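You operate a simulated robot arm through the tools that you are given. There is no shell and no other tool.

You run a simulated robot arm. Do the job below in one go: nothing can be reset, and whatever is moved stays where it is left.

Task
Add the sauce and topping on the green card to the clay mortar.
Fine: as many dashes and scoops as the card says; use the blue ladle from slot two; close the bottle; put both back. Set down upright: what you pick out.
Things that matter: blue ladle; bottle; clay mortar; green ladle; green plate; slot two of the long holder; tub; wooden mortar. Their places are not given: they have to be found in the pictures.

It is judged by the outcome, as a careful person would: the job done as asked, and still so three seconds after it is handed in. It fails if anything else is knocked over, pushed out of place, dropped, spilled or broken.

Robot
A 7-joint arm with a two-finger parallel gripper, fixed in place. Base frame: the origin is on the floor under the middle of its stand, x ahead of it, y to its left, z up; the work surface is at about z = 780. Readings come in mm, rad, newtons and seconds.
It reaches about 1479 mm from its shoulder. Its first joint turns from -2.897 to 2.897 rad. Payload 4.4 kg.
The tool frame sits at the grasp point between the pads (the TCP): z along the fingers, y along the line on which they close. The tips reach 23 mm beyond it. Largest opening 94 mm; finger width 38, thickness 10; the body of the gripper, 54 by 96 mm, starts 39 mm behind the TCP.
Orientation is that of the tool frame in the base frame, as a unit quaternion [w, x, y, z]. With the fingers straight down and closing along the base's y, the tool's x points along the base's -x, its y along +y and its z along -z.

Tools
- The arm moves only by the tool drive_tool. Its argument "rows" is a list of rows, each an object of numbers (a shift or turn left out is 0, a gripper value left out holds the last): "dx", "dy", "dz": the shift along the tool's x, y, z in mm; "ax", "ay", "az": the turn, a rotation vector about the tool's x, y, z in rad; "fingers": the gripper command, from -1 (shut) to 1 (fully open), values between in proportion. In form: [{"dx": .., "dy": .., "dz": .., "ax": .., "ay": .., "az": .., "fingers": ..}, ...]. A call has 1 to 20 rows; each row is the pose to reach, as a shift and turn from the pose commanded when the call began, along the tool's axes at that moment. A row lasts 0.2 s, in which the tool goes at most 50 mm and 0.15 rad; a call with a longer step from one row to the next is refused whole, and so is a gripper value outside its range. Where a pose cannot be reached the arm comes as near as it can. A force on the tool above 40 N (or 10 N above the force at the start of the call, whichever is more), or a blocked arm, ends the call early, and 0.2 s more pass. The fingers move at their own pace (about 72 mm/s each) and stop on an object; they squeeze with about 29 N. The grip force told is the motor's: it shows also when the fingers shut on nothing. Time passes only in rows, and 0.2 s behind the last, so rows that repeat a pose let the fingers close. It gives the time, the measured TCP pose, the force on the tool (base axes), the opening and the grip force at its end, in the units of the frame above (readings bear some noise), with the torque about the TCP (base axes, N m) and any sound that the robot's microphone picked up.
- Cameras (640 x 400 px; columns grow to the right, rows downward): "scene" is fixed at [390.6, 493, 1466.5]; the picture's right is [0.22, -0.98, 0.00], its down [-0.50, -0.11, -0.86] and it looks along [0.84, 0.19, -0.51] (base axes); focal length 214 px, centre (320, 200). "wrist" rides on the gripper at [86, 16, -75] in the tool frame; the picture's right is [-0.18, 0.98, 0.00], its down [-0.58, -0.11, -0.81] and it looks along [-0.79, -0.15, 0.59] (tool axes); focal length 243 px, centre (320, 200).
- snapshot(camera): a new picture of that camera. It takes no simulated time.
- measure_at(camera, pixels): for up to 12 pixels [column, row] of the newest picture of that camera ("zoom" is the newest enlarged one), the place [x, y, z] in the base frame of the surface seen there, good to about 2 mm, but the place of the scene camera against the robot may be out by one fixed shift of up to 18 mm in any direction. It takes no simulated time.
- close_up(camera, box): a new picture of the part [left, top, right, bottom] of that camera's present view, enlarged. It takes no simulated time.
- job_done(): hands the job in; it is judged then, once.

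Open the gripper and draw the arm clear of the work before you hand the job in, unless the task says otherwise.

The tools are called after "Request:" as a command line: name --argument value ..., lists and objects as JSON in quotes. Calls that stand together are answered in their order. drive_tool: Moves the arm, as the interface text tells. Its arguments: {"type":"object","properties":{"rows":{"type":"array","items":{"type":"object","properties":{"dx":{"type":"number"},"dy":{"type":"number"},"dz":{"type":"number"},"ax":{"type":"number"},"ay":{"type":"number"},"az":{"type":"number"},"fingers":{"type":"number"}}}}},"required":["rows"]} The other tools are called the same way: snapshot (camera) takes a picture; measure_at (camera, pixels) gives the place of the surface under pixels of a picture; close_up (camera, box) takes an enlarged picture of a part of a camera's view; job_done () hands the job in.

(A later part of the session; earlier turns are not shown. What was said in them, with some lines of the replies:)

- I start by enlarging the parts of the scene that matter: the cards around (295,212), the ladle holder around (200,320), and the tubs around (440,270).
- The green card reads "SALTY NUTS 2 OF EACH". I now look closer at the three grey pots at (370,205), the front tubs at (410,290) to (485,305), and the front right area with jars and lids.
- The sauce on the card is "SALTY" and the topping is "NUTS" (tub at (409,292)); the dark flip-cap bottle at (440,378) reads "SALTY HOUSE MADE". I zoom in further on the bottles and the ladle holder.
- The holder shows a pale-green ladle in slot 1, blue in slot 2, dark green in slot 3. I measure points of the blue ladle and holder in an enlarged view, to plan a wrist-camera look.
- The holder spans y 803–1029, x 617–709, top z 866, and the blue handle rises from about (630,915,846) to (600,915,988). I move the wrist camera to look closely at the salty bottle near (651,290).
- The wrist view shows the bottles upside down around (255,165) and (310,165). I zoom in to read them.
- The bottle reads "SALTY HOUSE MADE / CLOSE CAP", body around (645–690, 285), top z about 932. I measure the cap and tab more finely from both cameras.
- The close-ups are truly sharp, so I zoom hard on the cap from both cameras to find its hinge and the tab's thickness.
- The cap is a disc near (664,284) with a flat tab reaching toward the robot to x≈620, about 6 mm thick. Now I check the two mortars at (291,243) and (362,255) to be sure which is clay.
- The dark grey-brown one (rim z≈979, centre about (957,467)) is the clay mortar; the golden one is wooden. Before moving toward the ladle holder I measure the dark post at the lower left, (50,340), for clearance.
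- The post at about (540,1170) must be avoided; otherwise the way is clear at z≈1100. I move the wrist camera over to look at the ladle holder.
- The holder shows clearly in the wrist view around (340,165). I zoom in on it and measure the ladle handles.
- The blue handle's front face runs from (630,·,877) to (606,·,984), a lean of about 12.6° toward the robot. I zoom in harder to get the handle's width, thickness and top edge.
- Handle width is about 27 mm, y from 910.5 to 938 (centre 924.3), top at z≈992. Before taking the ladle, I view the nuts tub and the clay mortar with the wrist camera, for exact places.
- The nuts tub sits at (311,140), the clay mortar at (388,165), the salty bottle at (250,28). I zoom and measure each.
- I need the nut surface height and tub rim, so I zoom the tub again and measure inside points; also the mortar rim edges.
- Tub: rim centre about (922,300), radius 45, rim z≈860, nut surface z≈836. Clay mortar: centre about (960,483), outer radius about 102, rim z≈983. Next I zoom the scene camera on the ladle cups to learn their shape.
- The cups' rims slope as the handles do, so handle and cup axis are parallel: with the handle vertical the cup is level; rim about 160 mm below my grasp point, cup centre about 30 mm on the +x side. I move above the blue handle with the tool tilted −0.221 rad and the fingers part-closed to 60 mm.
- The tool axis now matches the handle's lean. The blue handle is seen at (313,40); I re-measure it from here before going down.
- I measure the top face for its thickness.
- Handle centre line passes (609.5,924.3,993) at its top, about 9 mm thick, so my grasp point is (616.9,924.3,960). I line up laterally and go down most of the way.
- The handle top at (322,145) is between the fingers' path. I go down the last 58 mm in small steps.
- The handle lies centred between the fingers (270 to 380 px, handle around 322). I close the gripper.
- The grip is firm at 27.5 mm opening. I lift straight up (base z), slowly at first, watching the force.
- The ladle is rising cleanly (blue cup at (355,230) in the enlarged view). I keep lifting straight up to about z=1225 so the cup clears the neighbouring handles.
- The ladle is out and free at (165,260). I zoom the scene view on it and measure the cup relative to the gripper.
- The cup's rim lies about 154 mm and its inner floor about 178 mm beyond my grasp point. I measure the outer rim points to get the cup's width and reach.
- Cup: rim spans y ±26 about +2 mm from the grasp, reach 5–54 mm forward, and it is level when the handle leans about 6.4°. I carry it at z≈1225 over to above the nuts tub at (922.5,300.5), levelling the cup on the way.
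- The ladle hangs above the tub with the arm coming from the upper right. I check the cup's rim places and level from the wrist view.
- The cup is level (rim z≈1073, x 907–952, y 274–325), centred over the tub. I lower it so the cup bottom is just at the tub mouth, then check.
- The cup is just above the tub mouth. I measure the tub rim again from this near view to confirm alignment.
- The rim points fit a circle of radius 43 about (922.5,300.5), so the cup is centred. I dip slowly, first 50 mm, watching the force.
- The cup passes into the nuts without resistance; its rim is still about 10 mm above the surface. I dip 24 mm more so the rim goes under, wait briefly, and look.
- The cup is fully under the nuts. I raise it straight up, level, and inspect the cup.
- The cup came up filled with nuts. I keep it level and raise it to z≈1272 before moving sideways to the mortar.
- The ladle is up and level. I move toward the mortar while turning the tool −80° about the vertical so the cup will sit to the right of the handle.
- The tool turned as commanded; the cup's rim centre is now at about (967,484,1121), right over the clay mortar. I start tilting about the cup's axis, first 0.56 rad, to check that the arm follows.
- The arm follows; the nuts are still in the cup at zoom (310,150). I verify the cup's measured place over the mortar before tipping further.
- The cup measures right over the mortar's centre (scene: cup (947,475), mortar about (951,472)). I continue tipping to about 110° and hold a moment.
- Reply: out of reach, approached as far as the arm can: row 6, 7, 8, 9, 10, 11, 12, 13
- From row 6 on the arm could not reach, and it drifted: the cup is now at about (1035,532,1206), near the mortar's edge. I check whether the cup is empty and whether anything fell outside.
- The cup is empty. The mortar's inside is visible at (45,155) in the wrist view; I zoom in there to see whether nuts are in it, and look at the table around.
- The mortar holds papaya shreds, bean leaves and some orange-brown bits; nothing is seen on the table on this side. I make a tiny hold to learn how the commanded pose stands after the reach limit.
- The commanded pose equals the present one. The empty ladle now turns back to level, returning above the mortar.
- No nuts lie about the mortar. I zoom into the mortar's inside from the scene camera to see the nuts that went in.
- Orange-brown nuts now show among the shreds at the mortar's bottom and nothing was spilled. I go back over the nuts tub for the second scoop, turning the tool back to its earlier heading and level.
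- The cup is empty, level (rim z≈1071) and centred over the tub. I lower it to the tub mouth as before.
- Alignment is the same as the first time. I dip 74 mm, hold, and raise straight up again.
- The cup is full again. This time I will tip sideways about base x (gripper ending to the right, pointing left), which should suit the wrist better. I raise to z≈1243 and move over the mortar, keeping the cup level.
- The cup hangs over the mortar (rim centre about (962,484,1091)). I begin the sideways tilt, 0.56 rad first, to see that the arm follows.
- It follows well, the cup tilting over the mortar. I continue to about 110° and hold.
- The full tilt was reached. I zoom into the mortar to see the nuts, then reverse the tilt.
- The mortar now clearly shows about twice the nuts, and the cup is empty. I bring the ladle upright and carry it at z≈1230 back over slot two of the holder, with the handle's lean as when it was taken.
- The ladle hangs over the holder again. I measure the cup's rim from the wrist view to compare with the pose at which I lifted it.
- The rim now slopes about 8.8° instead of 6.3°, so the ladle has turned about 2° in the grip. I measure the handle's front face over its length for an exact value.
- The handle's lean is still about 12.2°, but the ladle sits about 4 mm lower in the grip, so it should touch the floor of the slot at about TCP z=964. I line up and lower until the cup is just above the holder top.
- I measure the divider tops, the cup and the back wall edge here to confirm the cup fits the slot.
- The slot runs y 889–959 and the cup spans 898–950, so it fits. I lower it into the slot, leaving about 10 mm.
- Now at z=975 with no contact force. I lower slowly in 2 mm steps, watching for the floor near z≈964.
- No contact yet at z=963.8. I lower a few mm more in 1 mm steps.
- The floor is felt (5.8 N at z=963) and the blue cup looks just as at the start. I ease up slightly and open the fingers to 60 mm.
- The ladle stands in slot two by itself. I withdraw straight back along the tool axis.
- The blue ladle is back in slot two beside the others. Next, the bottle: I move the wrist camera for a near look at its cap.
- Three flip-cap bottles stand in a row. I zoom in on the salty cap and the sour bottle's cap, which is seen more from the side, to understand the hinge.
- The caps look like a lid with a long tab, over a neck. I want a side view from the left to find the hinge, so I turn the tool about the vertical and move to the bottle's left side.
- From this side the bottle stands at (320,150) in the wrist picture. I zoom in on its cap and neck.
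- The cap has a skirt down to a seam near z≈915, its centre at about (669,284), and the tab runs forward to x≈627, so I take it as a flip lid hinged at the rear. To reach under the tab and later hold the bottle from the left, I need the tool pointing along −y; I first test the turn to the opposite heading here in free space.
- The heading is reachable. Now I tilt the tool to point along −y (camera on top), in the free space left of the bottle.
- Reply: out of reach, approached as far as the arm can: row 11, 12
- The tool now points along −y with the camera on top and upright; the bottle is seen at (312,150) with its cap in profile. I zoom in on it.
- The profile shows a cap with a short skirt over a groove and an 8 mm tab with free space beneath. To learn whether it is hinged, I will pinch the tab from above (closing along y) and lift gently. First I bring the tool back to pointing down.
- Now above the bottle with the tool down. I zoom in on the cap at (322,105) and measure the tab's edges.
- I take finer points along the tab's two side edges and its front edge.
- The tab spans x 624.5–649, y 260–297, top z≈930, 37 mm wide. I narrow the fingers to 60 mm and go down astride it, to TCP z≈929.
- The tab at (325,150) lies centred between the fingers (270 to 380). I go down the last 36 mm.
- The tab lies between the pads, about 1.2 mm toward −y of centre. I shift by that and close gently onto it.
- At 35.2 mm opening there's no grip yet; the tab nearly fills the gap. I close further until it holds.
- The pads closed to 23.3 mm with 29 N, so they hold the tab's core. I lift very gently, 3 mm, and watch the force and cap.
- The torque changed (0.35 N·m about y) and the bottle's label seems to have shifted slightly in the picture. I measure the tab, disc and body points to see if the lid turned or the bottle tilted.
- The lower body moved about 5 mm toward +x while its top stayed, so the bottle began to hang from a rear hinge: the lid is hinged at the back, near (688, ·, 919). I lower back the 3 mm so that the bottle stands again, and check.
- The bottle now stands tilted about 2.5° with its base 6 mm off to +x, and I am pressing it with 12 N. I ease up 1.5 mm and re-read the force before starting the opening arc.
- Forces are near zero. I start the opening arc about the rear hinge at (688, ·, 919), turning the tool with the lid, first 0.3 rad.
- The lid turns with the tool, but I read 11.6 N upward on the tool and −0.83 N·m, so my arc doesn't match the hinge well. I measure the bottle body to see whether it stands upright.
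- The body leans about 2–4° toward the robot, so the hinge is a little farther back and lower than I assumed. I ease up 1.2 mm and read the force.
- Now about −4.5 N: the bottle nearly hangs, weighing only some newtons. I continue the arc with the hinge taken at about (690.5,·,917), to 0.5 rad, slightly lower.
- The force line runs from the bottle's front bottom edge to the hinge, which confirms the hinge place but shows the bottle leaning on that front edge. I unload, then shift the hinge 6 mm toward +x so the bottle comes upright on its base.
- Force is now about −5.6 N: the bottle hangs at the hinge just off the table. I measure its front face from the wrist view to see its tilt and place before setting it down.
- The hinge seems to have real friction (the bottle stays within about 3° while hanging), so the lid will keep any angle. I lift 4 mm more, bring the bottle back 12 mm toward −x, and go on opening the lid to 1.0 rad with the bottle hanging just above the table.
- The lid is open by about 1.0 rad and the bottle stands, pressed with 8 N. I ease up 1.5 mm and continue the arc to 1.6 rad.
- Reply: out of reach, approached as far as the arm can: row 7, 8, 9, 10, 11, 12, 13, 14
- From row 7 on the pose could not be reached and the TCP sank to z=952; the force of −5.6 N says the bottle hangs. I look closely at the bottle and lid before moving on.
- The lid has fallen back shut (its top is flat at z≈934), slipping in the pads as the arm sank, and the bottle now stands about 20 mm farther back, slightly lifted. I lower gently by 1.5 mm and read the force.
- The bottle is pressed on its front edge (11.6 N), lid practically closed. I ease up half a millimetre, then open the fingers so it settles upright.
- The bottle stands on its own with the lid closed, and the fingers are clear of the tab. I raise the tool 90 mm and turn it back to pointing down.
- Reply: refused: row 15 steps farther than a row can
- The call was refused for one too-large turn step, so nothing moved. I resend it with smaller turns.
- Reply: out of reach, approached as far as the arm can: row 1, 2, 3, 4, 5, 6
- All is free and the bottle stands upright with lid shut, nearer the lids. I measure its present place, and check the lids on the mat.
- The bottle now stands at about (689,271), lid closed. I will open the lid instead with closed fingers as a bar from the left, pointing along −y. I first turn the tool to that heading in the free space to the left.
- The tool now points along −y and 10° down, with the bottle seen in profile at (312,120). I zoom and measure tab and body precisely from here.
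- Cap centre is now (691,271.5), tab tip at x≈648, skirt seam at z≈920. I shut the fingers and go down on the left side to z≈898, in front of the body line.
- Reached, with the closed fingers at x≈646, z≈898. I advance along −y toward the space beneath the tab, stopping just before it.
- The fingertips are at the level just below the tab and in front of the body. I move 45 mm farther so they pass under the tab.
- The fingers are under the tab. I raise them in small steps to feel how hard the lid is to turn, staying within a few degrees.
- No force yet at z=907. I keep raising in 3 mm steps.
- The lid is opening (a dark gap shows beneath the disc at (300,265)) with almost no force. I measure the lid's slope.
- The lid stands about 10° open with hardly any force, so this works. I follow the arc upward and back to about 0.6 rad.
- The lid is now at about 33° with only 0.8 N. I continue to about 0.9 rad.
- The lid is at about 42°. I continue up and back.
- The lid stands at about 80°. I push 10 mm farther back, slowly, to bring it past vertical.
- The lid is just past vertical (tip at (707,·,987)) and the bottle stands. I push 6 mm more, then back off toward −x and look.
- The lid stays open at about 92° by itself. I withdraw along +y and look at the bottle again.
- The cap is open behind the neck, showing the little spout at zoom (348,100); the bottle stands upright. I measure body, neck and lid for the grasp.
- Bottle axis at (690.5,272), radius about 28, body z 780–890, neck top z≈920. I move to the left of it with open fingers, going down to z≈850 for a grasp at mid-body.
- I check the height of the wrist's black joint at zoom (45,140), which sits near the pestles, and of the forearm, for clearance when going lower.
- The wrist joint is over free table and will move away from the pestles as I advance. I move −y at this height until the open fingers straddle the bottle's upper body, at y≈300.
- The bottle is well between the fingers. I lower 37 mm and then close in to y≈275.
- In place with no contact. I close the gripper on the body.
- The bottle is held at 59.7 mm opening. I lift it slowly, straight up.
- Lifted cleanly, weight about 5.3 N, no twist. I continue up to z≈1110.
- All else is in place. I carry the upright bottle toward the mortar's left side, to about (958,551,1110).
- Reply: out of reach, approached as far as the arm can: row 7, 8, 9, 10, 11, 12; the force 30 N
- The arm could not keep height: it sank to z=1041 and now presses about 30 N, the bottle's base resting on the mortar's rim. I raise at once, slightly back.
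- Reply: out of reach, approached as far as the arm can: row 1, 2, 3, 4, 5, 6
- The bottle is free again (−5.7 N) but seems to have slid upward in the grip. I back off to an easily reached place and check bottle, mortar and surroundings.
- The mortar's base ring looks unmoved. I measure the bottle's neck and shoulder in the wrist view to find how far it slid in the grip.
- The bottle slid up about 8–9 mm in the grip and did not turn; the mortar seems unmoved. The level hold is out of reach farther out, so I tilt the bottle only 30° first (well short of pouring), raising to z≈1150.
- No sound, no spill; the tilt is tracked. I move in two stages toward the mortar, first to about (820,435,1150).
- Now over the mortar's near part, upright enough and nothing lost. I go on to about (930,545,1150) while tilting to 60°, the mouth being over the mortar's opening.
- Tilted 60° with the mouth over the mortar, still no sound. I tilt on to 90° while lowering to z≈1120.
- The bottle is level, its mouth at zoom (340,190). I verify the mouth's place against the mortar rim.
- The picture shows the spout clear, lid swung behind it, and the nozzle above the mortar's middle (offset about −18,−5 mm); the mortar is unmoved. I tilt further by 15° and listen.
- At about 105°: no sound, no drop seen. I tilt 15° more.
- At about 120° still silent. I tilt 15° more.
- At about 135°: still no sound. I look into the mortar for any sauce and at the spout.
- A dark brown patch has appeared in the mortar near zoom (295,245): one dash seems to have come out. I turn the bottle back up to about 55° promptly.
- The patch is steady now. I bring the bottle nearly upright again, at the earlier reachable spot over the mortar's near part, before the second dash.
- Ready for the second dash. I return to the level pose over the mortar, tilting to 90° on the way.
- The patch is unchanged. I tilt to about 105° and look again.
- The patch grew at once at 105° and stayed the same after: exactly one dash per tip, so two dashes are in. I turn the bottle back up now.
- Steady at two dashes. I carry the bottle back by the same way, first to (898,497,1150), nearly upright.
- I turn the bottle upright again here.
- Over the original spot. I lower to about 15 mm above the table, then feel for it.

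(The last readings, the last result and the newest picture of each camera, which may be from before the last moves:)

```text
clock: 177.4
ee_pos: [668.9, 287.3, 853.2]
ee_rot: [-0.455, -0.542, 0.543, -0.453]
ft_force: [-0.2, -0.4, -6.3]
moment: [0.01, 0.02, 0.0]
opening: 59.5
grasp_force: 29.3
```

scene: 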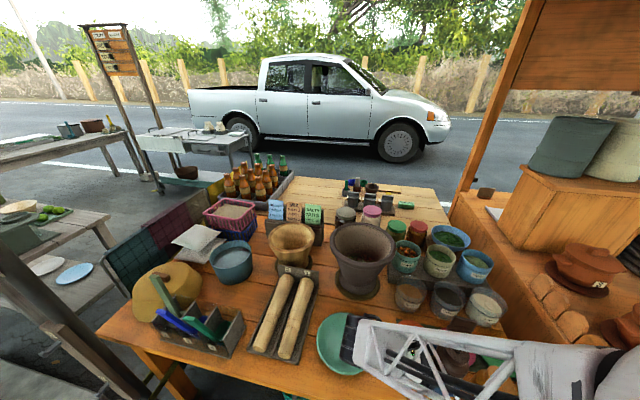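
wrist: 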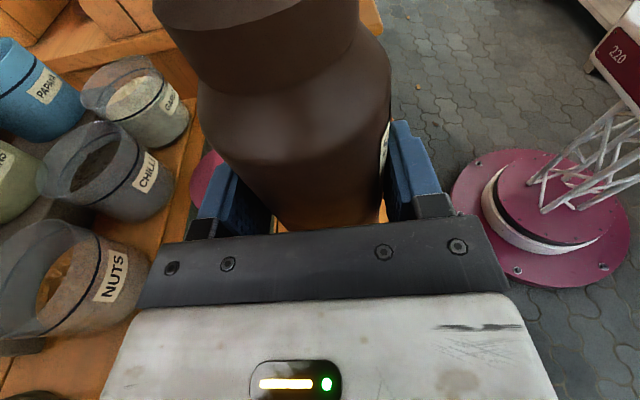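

Request:
drive_tool --rows '[{"dx": -1.5, "dz": 0.26}, {"dx": -3, "dz": 0.53}, {"dx": -4.5, "dz": 0.8}, {"dx": -6, "dz": 1.05}, {"dx": -6, "dz": 1.05}]'

Request:
close_up --camera "scene" --box '[380, 320, 520, 400]'

```text
clock: 178.6
ee_pos: [669.8, 288.5, 848.0]
ee_rot: [-0.455, -0.541, 0.544, -0.452]
ft_force: [0.6, 0.6, -5.3]
moment: [0.01, -0.02, -0.01]
opening: 59.4
grasp_force: 28.7
```

```text
4.57 times, centred on (450, 360) of scene
```

zoom: 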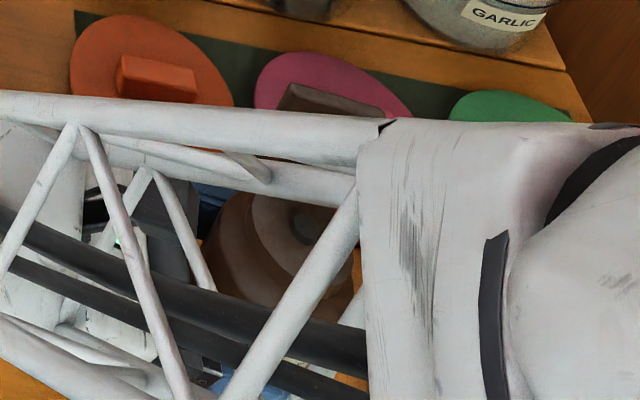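

No contact yet at z=848. I correct y by −3 mm and continue down in small steps.

Request:
drive_tool --rows '[{"dx": -0.5, "dz": 1.7}, {"dx": -1.5, "dz": 3.3}, {"dx": -2.5, "dz": 3.5}, {"dx": -3.5, "dz": 3.7}, {"dx": -3.5, "dz": 3.7}]'

Request:
drive_tool --rows '[{"dx": -1, "dz": 0.17}, {"dx": -2, "dz": 0.35}, {"dx": -2, "dz": 0.35}]'

```text
clock: 179.8
ee_pos: [666.8, 285.8, 844.3]
ee_rot: [-0.455, -0.542, 0.543, -0.452]
ft_force: [0.2, -0.5, -7.0]
moment: [0.07, -0.02, -0.01]
opening: 59.4
grasp_force: 28.7
```

```text
clock: 180.6
ee_pos: [668.5, 284.9, 842.5]
ee_rot: [-0.455, -0.541, 0.544, -0.452]
ft_force: [-0.1, 0.2, -6.8]
moment: [0.01, 0.06, 0.02]
opening: 59.5
grasp_force: 29.0
```

Request:
drive_tool --rows '[{"dx": -1, "dz": 0.17}, {"dx": -2, "dz": 0.35}, {"dx": -2, "dz": 0.35}]'

Request:
drive_tool --rows '[{"dx": -1, "dz": 0.17}, {"dx": -2, "dz": 0.35}, {"dx": -2, "dz": 0.35}]'

```text
clock: 181.4
ee_pos: [668.8, 285.5, 840.3]
ee_rot: [-0.454, -0.541, 0.544, -0.452]
ft_force: [2.8, -8.0, 21.8]
moment: [-0.25, 0.23, 0.12]
opening: 59.3
grasp_force: 29.3
```

```text
clock: 182.2
ee_pos: [669.4, 284.6, 839.2]
ee_rot: [-0.454, -0.542, 0.544, -0.452]
ft_force: [-5.6, -3.3, 25.0]
moment: [-0.19, 0.04, 0.15]
opening: 59.3
grasp_force: 29.0
```

Contact at about z=841; I'm pressing 25 N, so I ease up about 1.5 mm.

Request:
drive_tool --rows '[{"dx": 0.8, "dz": -0.14}, {"dx": 1.5, "dz": -0.26}, {"dx": 1.5, "dz": -0.26}]'

Request:
snapshot --camera "wrist"

```text
clock: 183.0
ee_pos: [668.6, 285.3, 837.2]
ee_rot: [-0.456, -0.541, 0.544, -0.452]
ft_force: [0.2, -0.3, -6.5]
moment: [0.02, 0.03, 0.0]
opening: 59.1
grasp_force: 29.0
```

```text
taken
```

wrist: 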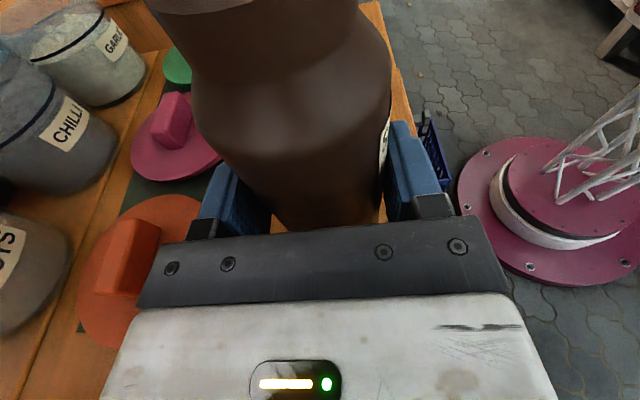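

Now the bottle hangs just off the table (it slid a bit more in the grip). I lower in half-millimetre steps to a light touch.

Request:
drive_tool --rows '[{"dx": -0.4, "dz": 0.07}, {"dx": -0.8, "dz": 0.14}]'

```text
clock: 183.6
ee_pos: [669.5, 285.7, 837.7]
ee_rot: [-0.455, -0.541, 0.543, -0.453]
ft_force: [0.4, -0.1, -5.4]
moment: [0.01, 0.02, 0.0]
opening: 59.2
grasp_force: 29.0
```

Request:
drive_tool --rows '[{"dx": -0.4, "dz": 0.07}, {"dx": -0.8, "dz": 0.14}]'

```text
clock: 184.2
ee_pos: [668.9, 286.2, 838.8]
ee_rot: [-0.454, -0.541, 0.544, -0.453]
ft_force: [1.9, 3.1, 4.1]
moment: [0.07, 0.15, -0.05]
opening: 59.4
grasp_force: 29.1
```

Light contact (+4 N). I open the fingers gently and fully.

Request:
drive_tool --rows '[{"fingers": 0.3}, {"fingers": 0.45}, {"fingers": 0.6}, {"fingers": 0.8}, {"fingers": 1}, {"fingers": 1}]'

Request:
snapshot --camera "wrist"

Request:
close_up --camera "wrist" --box '[140, 0, 440, 240]'

```text
clock: 185.6
ee_pos: [668.0, 285.3, 838.3]
ee_rot: [-0.455, -0.541, 0.544, -0.452]
ft_force: [-0.6, 0.0, -0.1]
moment: [-0.02, 0.01, -0.01]
opening: 93.8
grasp_force: 0.2
```

```text
taken
```

wrist: 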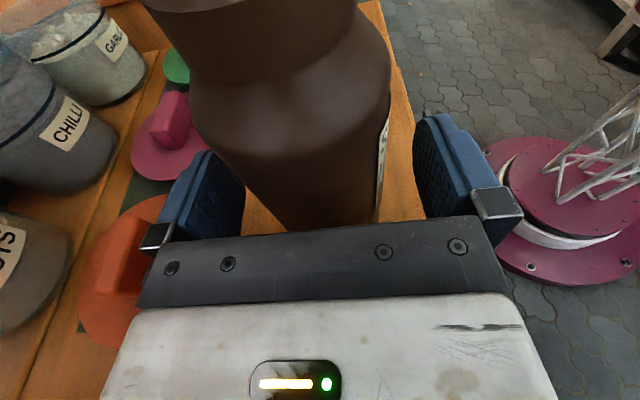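

```text
1.67 times, centred on (290, 120) of wrist
```

zoom: 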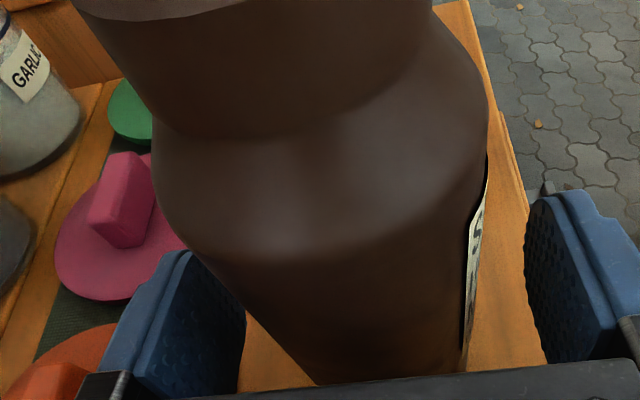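

The bottle stands by itself. I withdraw along +y.

Request:
drive_tool --rows '[{"dx": -1.7, "dz": -9.8}, {"dx": -4.5, "dz": -25.6}, {"dx": -9.5, "dz": -54}, {"dx": -15.6, "dz": -88.6}, {"dx": -21, "dz": -120}, {"dx": 10, "dz": -140}, {"dx": 40, "dz": -147}, {"dx": 70, "dz": -152}, {"dx": 70, "dz": -152}]'

Request:
snapshot --camera "wrist"

Request:
close_up --camera "wrist" --box '[230, 0, 400, 190]'

```text
clock: 187.6
ee_pos: [668.8, 420.7, 931.3]
ee_rot: [-0.455, -0.541, 0.544, -0.452]
ft_force: [0.5, 0.9, -0.1]
moment: [-0.01, 0.02, -0.03]
opening: 94.0
grasp_force: 0.0
```

```text
taken
```

wrist: 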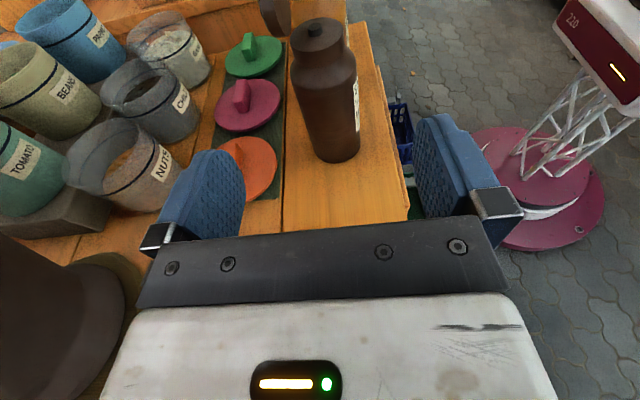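

```text
2.11 times, centred on (315, 95) of wrist
```

zoom: 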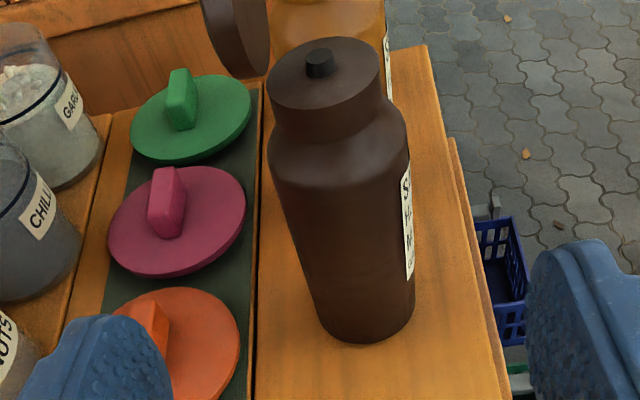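

The bottle stands upright at its old spot, lid open behind. I measure its place and the lid.

Request:
measure_at --camera "zoom" --pixels '[[285, 90], [350, 90], [320, 45], [318, 62], [320, 105], [275, 75], [375, 70], [320, 180], [300, 240], [370, 240], [240, 30], [250, 50]]'

Request:
measure_at --camera "wrist" --pixels '[[270, 5], [275, 15], [280, 25], [285, 30], [265, 3], [325, 90], [345, 150], [310, 130]]'

```text
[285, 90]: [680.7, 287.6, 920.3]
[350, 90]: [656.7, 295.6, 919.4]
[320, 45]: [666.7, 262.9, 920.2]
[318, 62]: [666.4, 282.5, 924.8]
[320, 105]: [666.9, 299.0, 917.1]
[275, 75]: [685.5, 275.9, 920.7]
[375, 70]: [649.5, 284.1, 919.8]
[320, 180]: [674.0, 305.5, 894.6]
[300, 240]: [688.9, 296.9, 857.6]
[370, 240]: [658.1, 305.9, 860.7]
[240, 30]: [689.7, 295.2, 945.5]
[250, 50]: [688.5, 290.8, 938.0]
```

```text
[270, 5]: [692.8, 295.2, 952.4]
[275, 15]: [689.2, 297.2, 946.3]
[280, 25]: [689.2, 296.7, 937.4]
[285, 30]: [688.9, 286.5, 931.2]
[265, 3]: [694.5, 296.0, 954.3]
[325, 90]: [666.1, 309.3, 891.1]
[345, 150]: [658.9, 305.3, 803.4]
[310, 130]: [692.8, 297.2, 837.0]
```

Neck centre (668,281), so the bottle is back on its original spot; the lid stands at 90° (inner face x≈689). To close it I go behind it with closed fingers: first to (725,420,988).

Request:
drive_tool --rows '[{"dx": 14, "dy": -14, "dz": -2.5, "fingers": -1}, {"dx": 30, "dy": -30, "dz": -5}, {"dx": 45, "dy": -45, "dz": -8}, {"dx": 55.8, "dy": -56.2, "dz": -9.8}, {"dx": 55.8, "dy": -56.2, "dz": -9.8}]'

Request:
snapshot --camera "wrist"

Request:
close_up --camera "wrist" --box '[230, 20, 400, 190]'

Request:
measure_at --camera "zoom" --pixels '[[300, 50], [310, 100], [300, 150], [325, 150], [320, 60], [290, 100], [330, 100], [345, 150], [280, 60], [300, 20], [360, 170], [320, 20]]'

```text
clock: 188.8
ee_pos: [724.7, 421.0, 989.9]
ee_rot: [-0.455, -0.542, 0.544, -0.452]
ft_force: [0.7, 0.7, -0.4]
moment: [-0.01, -0.02, 0.03]
opening: 0.0
grasp_force: 28.9
```

```text
taken
```

wrist: 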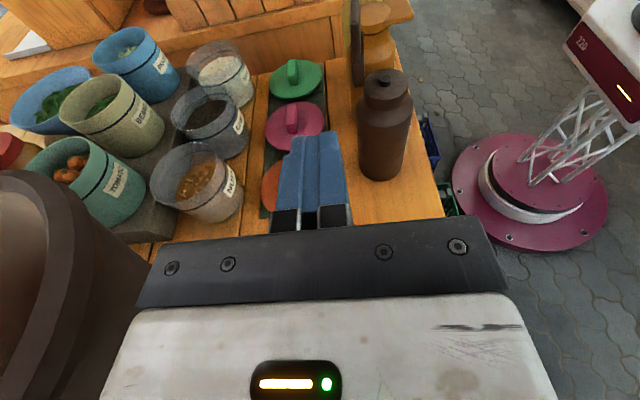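

```text
2.35 times, centred on (315, 105) of wrist
```

zoom: 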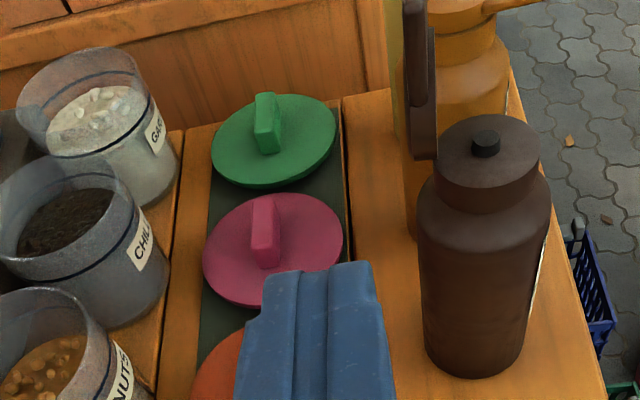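

```text
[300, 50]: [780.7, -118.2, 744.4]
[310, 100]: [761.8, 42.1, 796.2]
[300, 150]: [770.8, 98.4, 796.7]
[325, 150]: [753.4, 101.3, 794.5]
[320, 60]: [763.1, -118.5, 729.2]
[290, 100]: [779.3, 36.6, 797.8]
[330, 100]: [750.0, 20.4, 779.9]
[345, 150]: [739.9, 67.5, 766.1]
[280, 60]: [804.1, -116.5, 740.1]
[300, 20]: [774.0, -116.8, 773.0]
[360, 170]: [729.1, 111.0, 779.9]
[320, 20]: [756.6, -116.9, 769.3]
```

The lid is seen edge-on at zoom (418,80), upright behind the neck. I measure it.

Request:
measure_at --camera "zoom" --pixels '[[408, 30], [415, 30], [410, 80], [418, 80], [430, 80], [415, 120], [430, 120], [418, 150], [432, 150], [408, 5], [425, 40], [485, 145]]'

Request:
close_up --camera "wrist" --box '[330, 0, 410, 90]'

Request:
measure_at --camera "zoom" --pixels '[[250, 30], [250, 100], [250, 200], [275, 100], [280, 200], [270, 300], [290, 300], [245, 10], [265, 10], [255, 300], [300, 200], [275, 330]]'

```text
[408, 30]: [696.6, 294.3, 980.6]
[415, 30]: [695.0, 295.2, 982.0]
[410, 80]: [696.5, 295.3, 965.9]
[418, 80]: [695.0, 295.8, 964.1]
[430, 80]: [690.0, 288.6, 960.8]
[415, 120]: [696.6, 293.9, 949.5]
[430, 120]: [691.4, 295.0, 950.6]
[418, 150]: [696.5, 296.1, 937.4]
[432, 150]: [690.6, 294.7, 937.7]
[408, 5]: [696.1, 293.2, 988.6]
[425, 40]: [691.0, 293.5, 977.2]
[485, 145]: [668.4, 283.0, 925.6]
```

```text
4.44 times, centred on (370, 45) of wrist
```

zoom: 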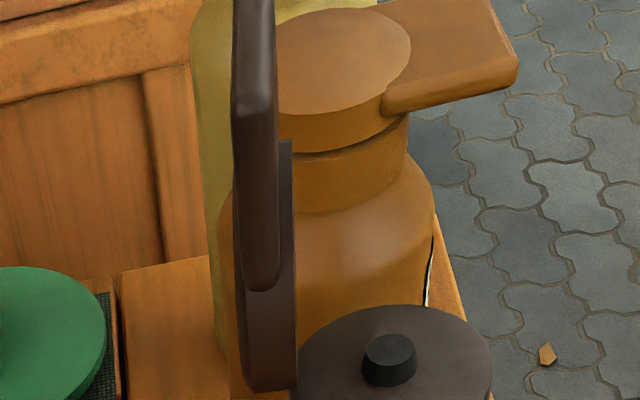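

```text
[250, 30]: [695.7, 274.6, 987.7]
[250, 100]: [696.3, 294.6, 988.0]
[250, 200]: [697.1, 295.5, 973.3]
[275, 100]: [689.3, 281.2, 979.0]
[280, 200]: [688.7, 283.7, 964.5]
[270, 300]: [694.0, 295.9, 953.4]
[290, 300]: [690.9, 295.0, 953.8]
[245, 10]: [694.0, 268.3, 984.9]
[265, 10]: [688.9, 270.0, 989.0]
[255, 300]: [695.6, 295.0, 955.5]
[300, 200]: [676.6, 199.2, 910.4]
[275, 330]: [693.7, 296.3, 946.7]
```

The lid is vertical, outer face at x≈700, tip z≈988. I advance −y behind it (bar at x 715–735), to y≈300.

Request:
drive_tool --rows '[{"dx": 5.2, "dz": 29.5}, {"dx": 10.4, "dz": 59}, {"dx": 15.6, "dz": 88.6}, {"dx": 20.9, "dz": 119}, {"dx": 20.9, "dz": 119}]'

Request:
snapshot --camera "wrist"

Request:
close_up --camera "wrist" --box '[240, 40, 440, 240]'

```text
clock: 190.0
ee_pos: [726.4, 300.1, 988.6]
ee_rot: [-0.455, -0.541, 0.543, -0.452]
ft_force: [0.0, -0.1, -0.5]
moment: [0.03, 0.0, -0.05]
opening: 0.1
grasp_force: 28.8
```

```text
taken
```

wrist: 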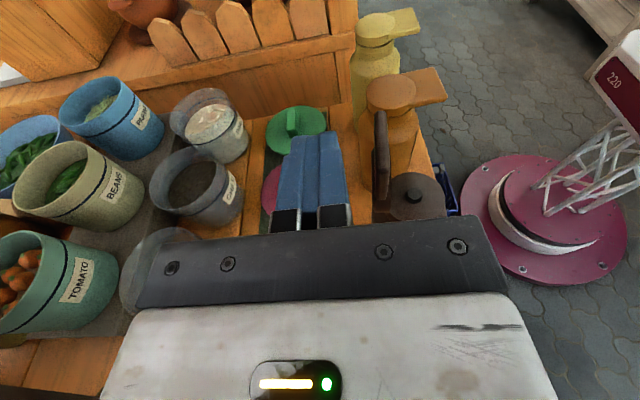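

```text
2.00 times, centred on (340, 140) of wrist
```

zoom: 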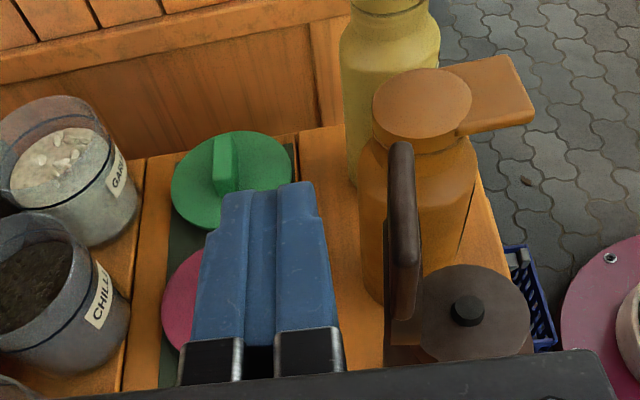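

The bar is behind the lid. I push toward −x slowly, 24 mm first, watching force and bottle.

Request:
drive_tool --rows '[{"dy": 6}, {"dy": 12}, {"dy": 16}, {"dy": 20}, {"dy": 24}, {"dy": 24}]'

Request:
close_up --camera "wrist" --box '[240, 40, 440, 240]'

```text
clock: 191.4
ee_pos: [700.6, 301.2, 988.9]
ee_rot: [-0.455, -0.541, 0.544, -0.452]
ft_force: [-0.2, 1.0, -0.3]
moment: [-0.03, 0.01, 0.01]
opening: 0.1
grasp_force: 29.6
```

```text
2.00 times, centred on (340, 140) of wrist
```

zoom: 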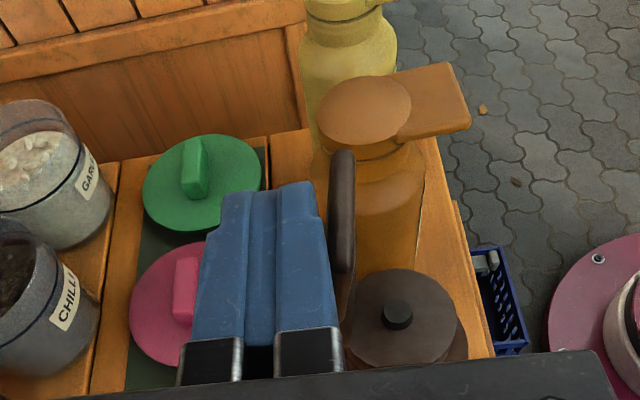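

The bar touches the lid, the bottle unmoved. I push 16 mm more.

Request:
drive_tool --rows '[{"dy": 4}, {"dy": 8}, {"dy": 12}, {"dy": 16}, {"dy": 16}]'

Request:
close_up --camera "wrist" --box '[240, 40, 440, 240]'

Request:
measure_at --camera "zoom" --pixels '[[330, 200], [340, 170], [345, 220], [400, 320], [420, 310], [380, 330], [330, 250], [350, 190]]'

```text
clock: 192.6
ee_pos: [683.5, 300.6, 990.4]
ee_rot: [-0.455, -0.541, 0.544, -0.452]
ft_force: [-0.1, -0.6, -0.8]
moment: [0.0, -0.05, 0.01]
opening: 0.0
grasp_force: 29.0
```

```text
2.00 times, centred on (340, 140) of wrist
```

zoom: 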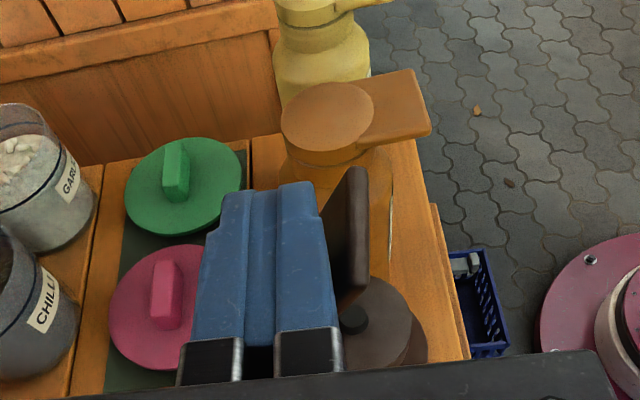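

```text
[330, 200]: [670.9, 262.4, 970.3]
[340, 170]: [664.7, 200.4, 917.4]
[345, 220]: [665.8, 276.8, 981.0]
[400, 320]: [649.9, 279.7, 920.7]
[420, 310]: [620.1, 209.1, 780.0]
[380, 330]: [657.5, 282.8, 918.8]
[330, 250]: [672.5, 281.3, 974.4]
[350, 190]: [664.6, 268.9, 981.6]
```

The lid leans forward at about 69°, bottle steady. I follow it forward and downward to about 30°.

Request:
drive_tool --rows '[{"dx": -1.2, "dy": 5, "dz": 0.2}, {"dx": -2.6, "dy": 10, "dz": 0.5}, {"dx": -4.3, "dy": 15.5, "dz": 0.8}, {"dx": -8.2, "dy": 19, "dz": 1.4}, {"dx": -12.2, "dy": 22.5, "dz": 2.1}, {"dx": -12.2, "dy": 22.5, "dz": 2.1}]'

Request:
close_up --camera "wrist" --box '[240, 40, 440, 240]'

Request:
measure_at --camera "zoom" --pixels '[[330, 200], [350, 230], [345, 260], [380, 320], [360, 200], [330, 250], [370, 240], [350, 290]]'

```text
clock: 194.0
ee_pos: [661.9, 301.1, 974.6]
ee_rot: [-0.455, -0.541, 0.543, -0.453]
ft_force: [0.0, 0.4, 0.8]
moment: [0.02, -0.02, -0.01]
opening: 0.1
grasp_force: 29.0
```

```text
2.00 times, centred on (340, 140) of wrist
```

zoom: 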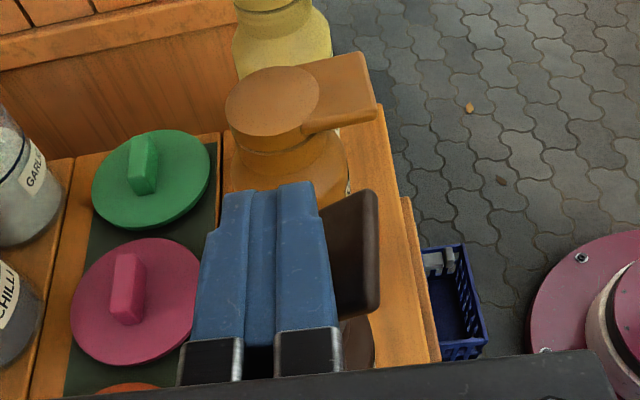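

```text
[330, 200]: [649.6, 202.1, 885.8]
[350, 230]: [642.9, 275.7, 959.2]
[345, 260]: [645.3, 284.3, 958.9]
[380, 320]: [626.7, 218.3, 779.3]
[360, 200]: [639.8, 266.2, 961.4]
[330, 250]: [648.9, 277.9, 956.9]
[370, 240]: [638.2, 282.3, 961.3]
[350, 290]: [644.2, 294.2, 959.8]
```

The lid is at about 30°. I continue down and forward until nearly closed.

Request:
drive_tool --rows '[{"dx": -4, "dy": 4, "dz": 0.7}, {"dx": -8.5, "dy": 8, "dz": 1.5}, {"dx": -12.5, "dy": 10, "dz": 2.2}, {"dx": -15.7, "dy": 12, "dz": 2.75}, {"dx": -15.7, "dy": 12, "dz": 2.75}]'

Request:
close_up --camera "wrist" --box '[240, 40, 440, 240]'

Request:
measure_at --camera "zoom" --pixels '[[360, 220], [370, 260], [350, 280], [380, 300], [360, 300], [345, 320], [375, 230], [355, 250]]'

```text
clock: 195.2
ee_pos: [650.4, 302.0, 960.8]
ee_rot: [-0.456, -0.54, 0.544, -0.452]
ft_force: [0.2, 0.4, 0.2]
moment: [0.01, 0.01, 0.03]
opening: 0.0
grasp_force: 29.1
```

```text
2.00 times, centred on (340, 140) of wrist
```

zoom: 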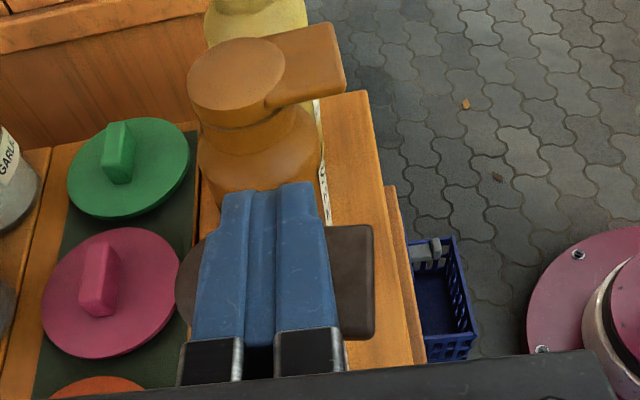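

```text
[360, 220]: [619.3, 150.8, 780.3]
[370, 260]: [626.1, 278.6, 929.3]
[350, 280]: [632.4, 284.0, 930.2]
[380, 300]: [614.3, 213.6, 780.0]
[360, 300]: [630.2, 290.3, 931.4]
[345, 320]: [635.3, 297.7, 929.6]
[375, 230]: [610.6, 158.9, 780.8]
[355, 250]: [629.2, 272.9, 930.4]
```

The lid has dropped shut (tab top z≈930, tip x≈626). To make sure it's fully closed I move over the disc's centre and press lightly.

Request:
drive_tool --rows '[{"dx": 1, "dy": -6, "dz": -0.2}, {"dx": 1, "dy": -12, "dz": -0.2}, {"dx": 1, "dy": -17, "dz": -0.2}, {"dx": -2, "dy": -17, "dz": 0.35}, {"dx": -4, "dy": -17, "dz": 0.7}, {"dx": -4, "dy": -17, "dz": 0.7}]'

Request:
drive_tool --rows '[{"dx": -1, "dz": 0.17}, {"dx": -2, "dz": 0.35}]'

```text
clock: 196.6
ee_pos: [667.2, 301.3, 957.8]
ee_rot: [-0.455, -0.541, 0.544, -0.452]
ft_force: [-0.2, 0.3, -0.3]
moment: [0.0, -0.04, -0.02]
opening: 0.0
grasp_force: 29.4
```

```text
clock: 197.2
ee_pos: [666.9, 301.8, 954.8]
ee_rot: [-0.455, -0.541, 0.544, -0.452]
ft_force: [0.3, 0.4, -0.2]
moment: [0.03, -0.01, 0.02]
opening: 0.0
grasp_force: 28.7
```

Request:
drive_tool --rows '[{"dx": -0.8, "dz": 0.14}, {"dx": -1.5, "dz": 0.26}]'

```text
clock: 197.8
ee_pos: [666.9, 303.0, 954.8]
ee_rot: [-0.455, -0.541, 0.544, -0.452]
ft_force: [-0.4, -3.0, 8.8]
moment: [-0.21, -0.01, -0.01]
opening: 0.0
grasp_force: 29.3
```

Pressed with about 9 N, the lid is firmly shut. I lift off and withdraw along +y.

Request:
drive_tool --rows '[{"dx": 3, "dz": -0.5}, {"dx": 12, "dz": -2}, {"dx": 20, "dz": -3.5}, {"dx": 18, "dz": -25}, {"dx": 12, "dz": -60}, {"dx": 7, "dz": -95}, {"dx": 5, "dz": -120}, {"dx": 5, "dz": -120}]'

Request:
snapshot --camera "wrist"

Request:
close_up --camera "wrist" --box '[240, 0, 400, 170]'

Request:
snapshot --camera "scene"

```text
clock: 199.6
ee_pos: [667.2, 418.5, 981.0]
ee_rot: [-0.454, -0.542, 0.543, -0.453]
ft_force: [0.5, 0.1, -0.2]
moment: [-0.04, -0.01, 0.02]
opening: 0.0
grasp_force: 28.9
```

```text
taken
```

wrist: 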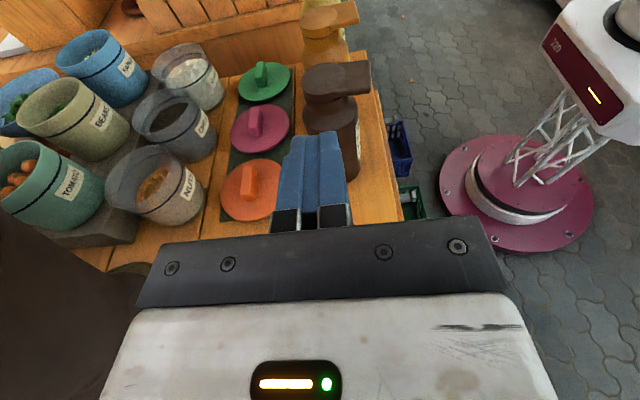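

```text
2.35 times, centred on (320, 85) of wrist
```

zoom: 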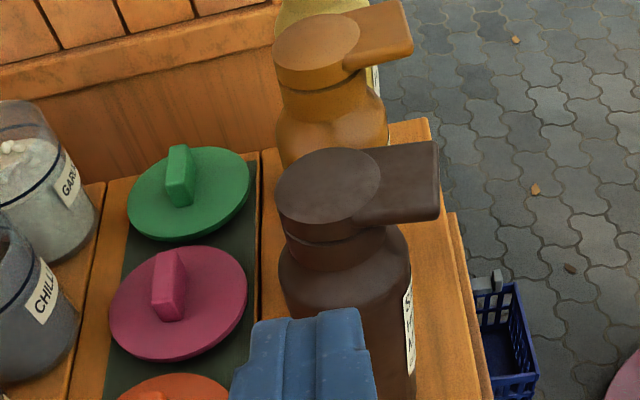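

```text
taken
```

scene: 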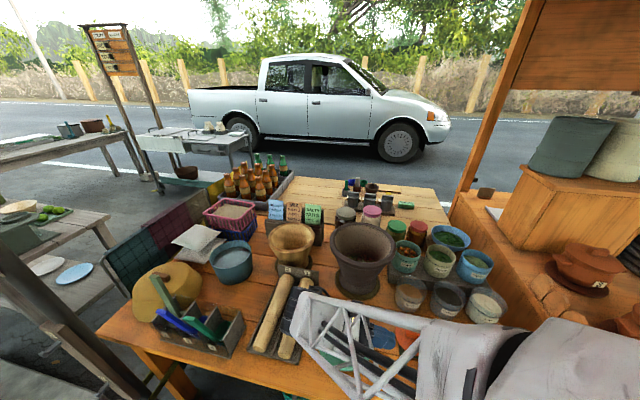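

The cap sits closed on the bottle. I verify that its top is level, and the bottle's place.

Request:
measure_at --camera "zoom" --pixels '[[290, 190], [330, 170], [370, 180], [400, 180], [430, 170], [430, 210], [330, 220], [320, 270], [340, 290], [400, 150], [380, 290], [300, 240]]'

Request:
close_up --camera "wrist" --box '[295, 50, 380, 110]'

```text
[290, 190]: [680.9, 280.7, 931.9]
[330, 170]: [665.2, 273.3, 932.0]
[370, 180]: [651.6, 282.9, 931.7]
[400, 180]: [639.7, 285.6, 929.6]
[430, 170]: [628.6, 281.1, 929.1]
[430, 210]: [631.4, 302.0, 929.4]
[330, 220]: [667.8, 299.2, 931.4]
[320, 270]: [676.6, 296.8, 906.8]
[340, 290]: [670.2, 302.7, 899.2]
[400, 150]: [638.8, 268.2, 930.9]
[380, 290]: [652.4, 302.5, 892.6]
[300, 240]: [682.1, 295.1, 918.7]
```

```text
6.67 times, centred on (338, 80) of wrist
```

zoom: 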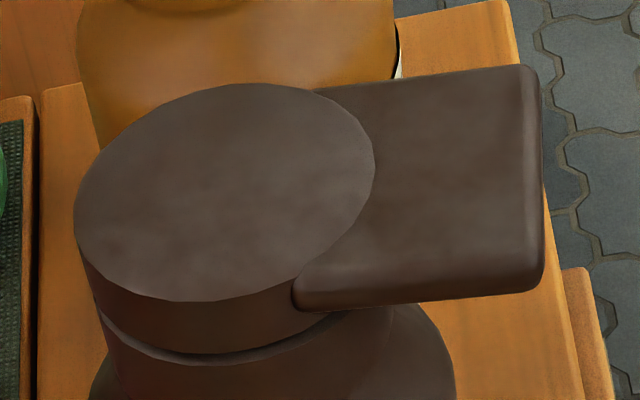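

The cap is level at z≈930–932 as at the start, and the bottle is on its spot. I raise the arm and turn it back to pointing down.

Request:
drive_tool --rows '[{"dx": 30, "dz": -5}, {"dx": 70, "dz": -12}, {"dx": 110, "dz": -19}, {"dx": 147, "dz": -26, "ay": -0.14}, {"dx": 147, "dz": -26, "ay": -0.28}, {"dx": 147, "dz": -26, "ay": -0.42}, {"dx": 147, "dz": -26, "ay": -0.56}, {"dx": 147, "dz": -26, "ay": -0.7}, {"dx": 147, "dz": -26, "ay": -0.84}, {"dx": 147, "dz": -26, "ay": -0.98}, {"dx": 147, "dz": -26, "ay": -1.12}, {"dx": 147, "dz": -26, "ay": -1.26}, {"dx": 147, "dz": -26, "ay": -1.4, "fingers": 1}, {"dx": 147, "dz": -26, "ay": -1.4, "fingers": 1}]'

Request:
drive_tool --rows '[{"dz": -20, "az": 0.131}, {"dz": -45, "az": 0.262}, {"dz": -70, "az": 0.393}, {"dz": -95, "az": 0.524}, {"dz": -120, "az": 0.654}, {"dz": -145, "az": 0.785}, {"dz": -160, "az": 0.916}, {"dz": -160, "az": 1.047}, {"dz": -160, "az": 1.178}, {"dz": -160, "az": 1.309}, {"dz": -160, "az": 1.44}, {"dz": -160, "az": 1.571}, {"dz": -160, "az": 1.571}]'

Request:
snapshot --camera "scene"

Request:
snapshot --camera "wrist"

```text
clock: 202.6
ee_pos: [668.2, 418.3, 1128.3]
ee_rot: [0.003, -0.705, 0.709, 0.004]
ft_force: [0.4, -1.0, -0.9]
moment: [-0.01, 0.01, -0.03]
opening: 82.6
grasp_force: 0.3
```

```text
clock: 205.4
ee_pos: [668.0, 416.2, 1288.4]
ee_rot: [0.0, 0.004, 1.0, 0.004]
ft_force: [-0.5, 0.1, 0.1]
moment: [0.0, 0.0, -0.03]
opening: 94.0
grasp_force: 0.0
```

```text
taken
```

scene: 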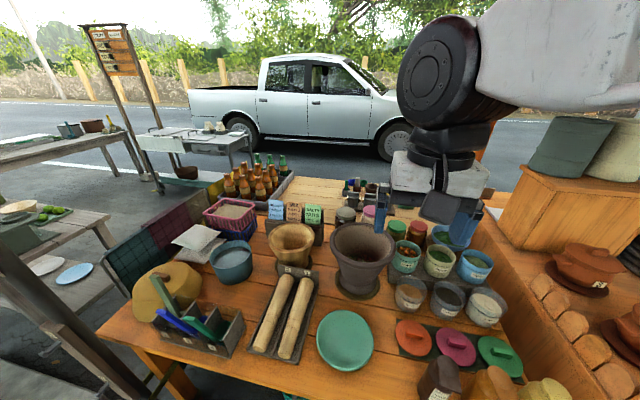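

```text
taken
```

wrist: 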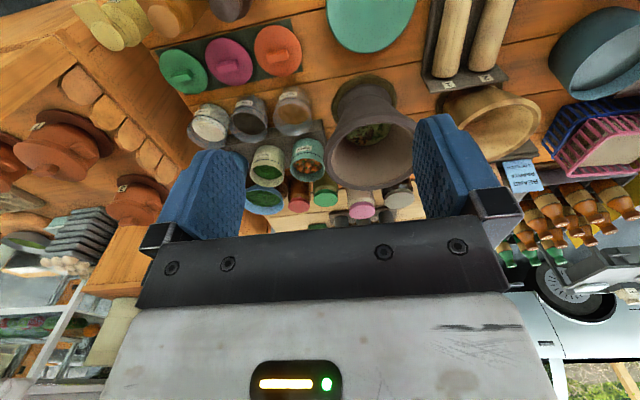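

The scene looks as at the start. I compare the bottle, ladle holder, mortar and tub with the first pictures, using the same boxes.

Request:
close_up --camera "scene" --box '[400, 345, 490, 400]'

Request:
measure_at --camera "zoom" --pixels '[[330, 110], [330, 160], [270, 110], [390, 150], [285, 190], [410, 215], [320, 310], [450, 330], [360, 260], [245, 160], [150, 240], [220, 130]]'

Request:
close_up --camera "scene" --box '[145, 275, 250, 360]'

Request:
close_up --camera "scene" --box '[322, 215, 402, 305]'

Request:
close_up --camera "scene" --box '[380, 265, 520, 345]'

Request:
close_up --camera "scene" --box '[380, 310, 580, 400]'

```text
7.11 times, centred on (445, 372) of scene
```

zoom: 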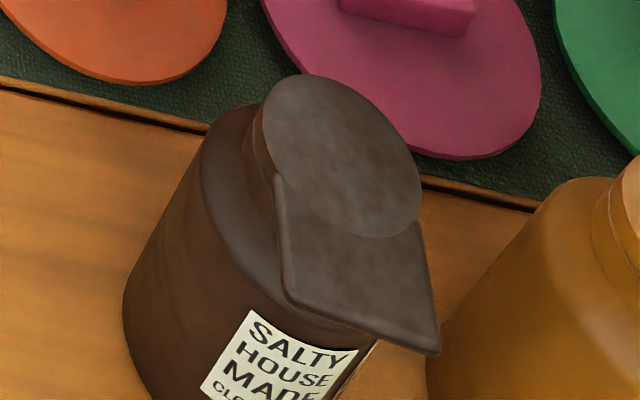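

```text
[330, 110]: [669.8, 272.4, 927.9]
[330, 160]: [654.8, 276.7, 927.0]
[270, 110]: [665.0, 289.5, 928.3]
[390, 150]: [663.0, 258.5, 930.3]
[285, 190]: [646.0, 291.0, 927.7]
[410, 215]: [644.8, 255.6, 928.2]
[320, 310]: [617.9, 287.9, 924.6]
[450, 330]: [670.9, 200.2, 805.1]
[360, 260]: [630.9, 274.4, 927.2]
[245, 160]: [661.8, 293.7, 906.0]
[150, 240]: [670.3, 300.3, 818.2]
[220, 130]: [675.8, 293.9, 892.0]
```

```text
4.71 times, centred on (198, 318) of scene
```

zoom: 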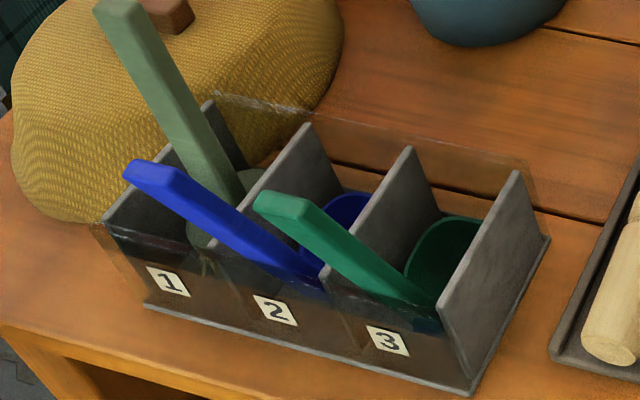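

```text
4.44 times, centred on (362, 260) of scene
```

zoom: 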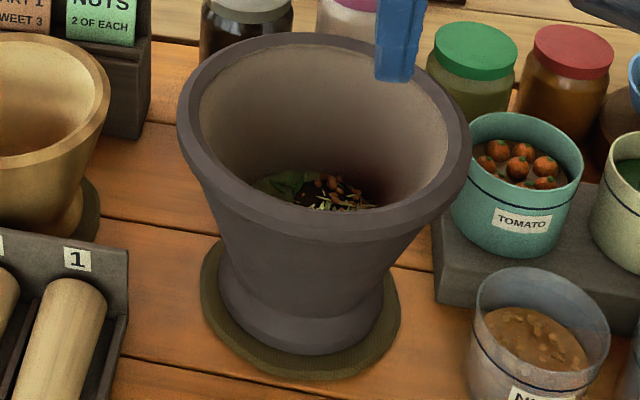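

```text
4.57 times, centred on (450, 305) of scene
```

zoom: 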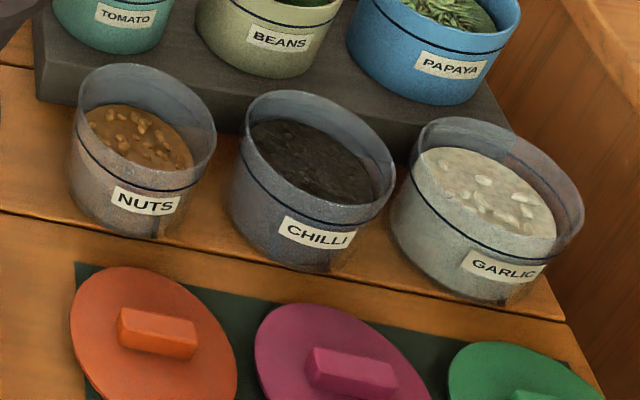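

```text
3.20 times, centred on (480, 355) of scene
```

zoom: 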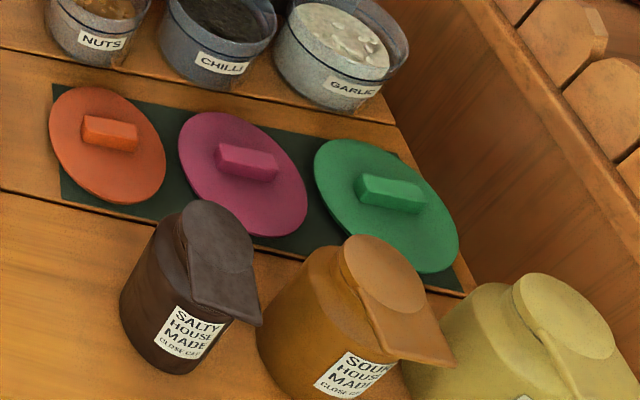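

The bottle stands closed within a few mm of its first place. The blue ladle is in slot two, and the mortar, tubs and lids are unmoved. Two scoops of nuts and two dashes of salty sauce are in the clay mortar. The gripper is open and the arm is clear at z≈1288, so I hand the job in.

Request:
job_done

```text
The job is handed in.
```

The clay mortar got what the green card asks for ("SALTY NUTS, 2 OF EACH"): two scoops of nuts and two dashes of salty sauce. I have handed the job in and don't have the judge's result yet.

- **Nuts:** I used the blue ladle from slot two. The mortar visibly held about twice as many nuts after the second scoop, and I saw none spilled.
- **Sauce:** I opened the lid and tipped the bottle over the mortar twice. The dark patch in the mortar appeared on the first tip and grew on the second. It did not grow further with more tilt, so I counted one dash per tip.
- **Ladle:** it is back in slot two, and looks as it did in the first pictures.
- **Bottle:** the lid is pressed shut. The bottle stands within a few millimetres of its first place, turned a few degrees from how it stood.

Two things went wrong along the way:

- **Lid:** my first try at opening it shifted the bottle about 20 mm and tilted it slightly. I put the bottle back in its place afterwards.
- **Mortar rim:** while I carried the bottle over, the arm sank and the bottle pressed on the mortar's rim with about 30 N. Later measurements showed the mortar had not moved, and I saw no damage.

In the last pictures everything else looked as it did at the start. The gripper is open and the arm is clear of the table.
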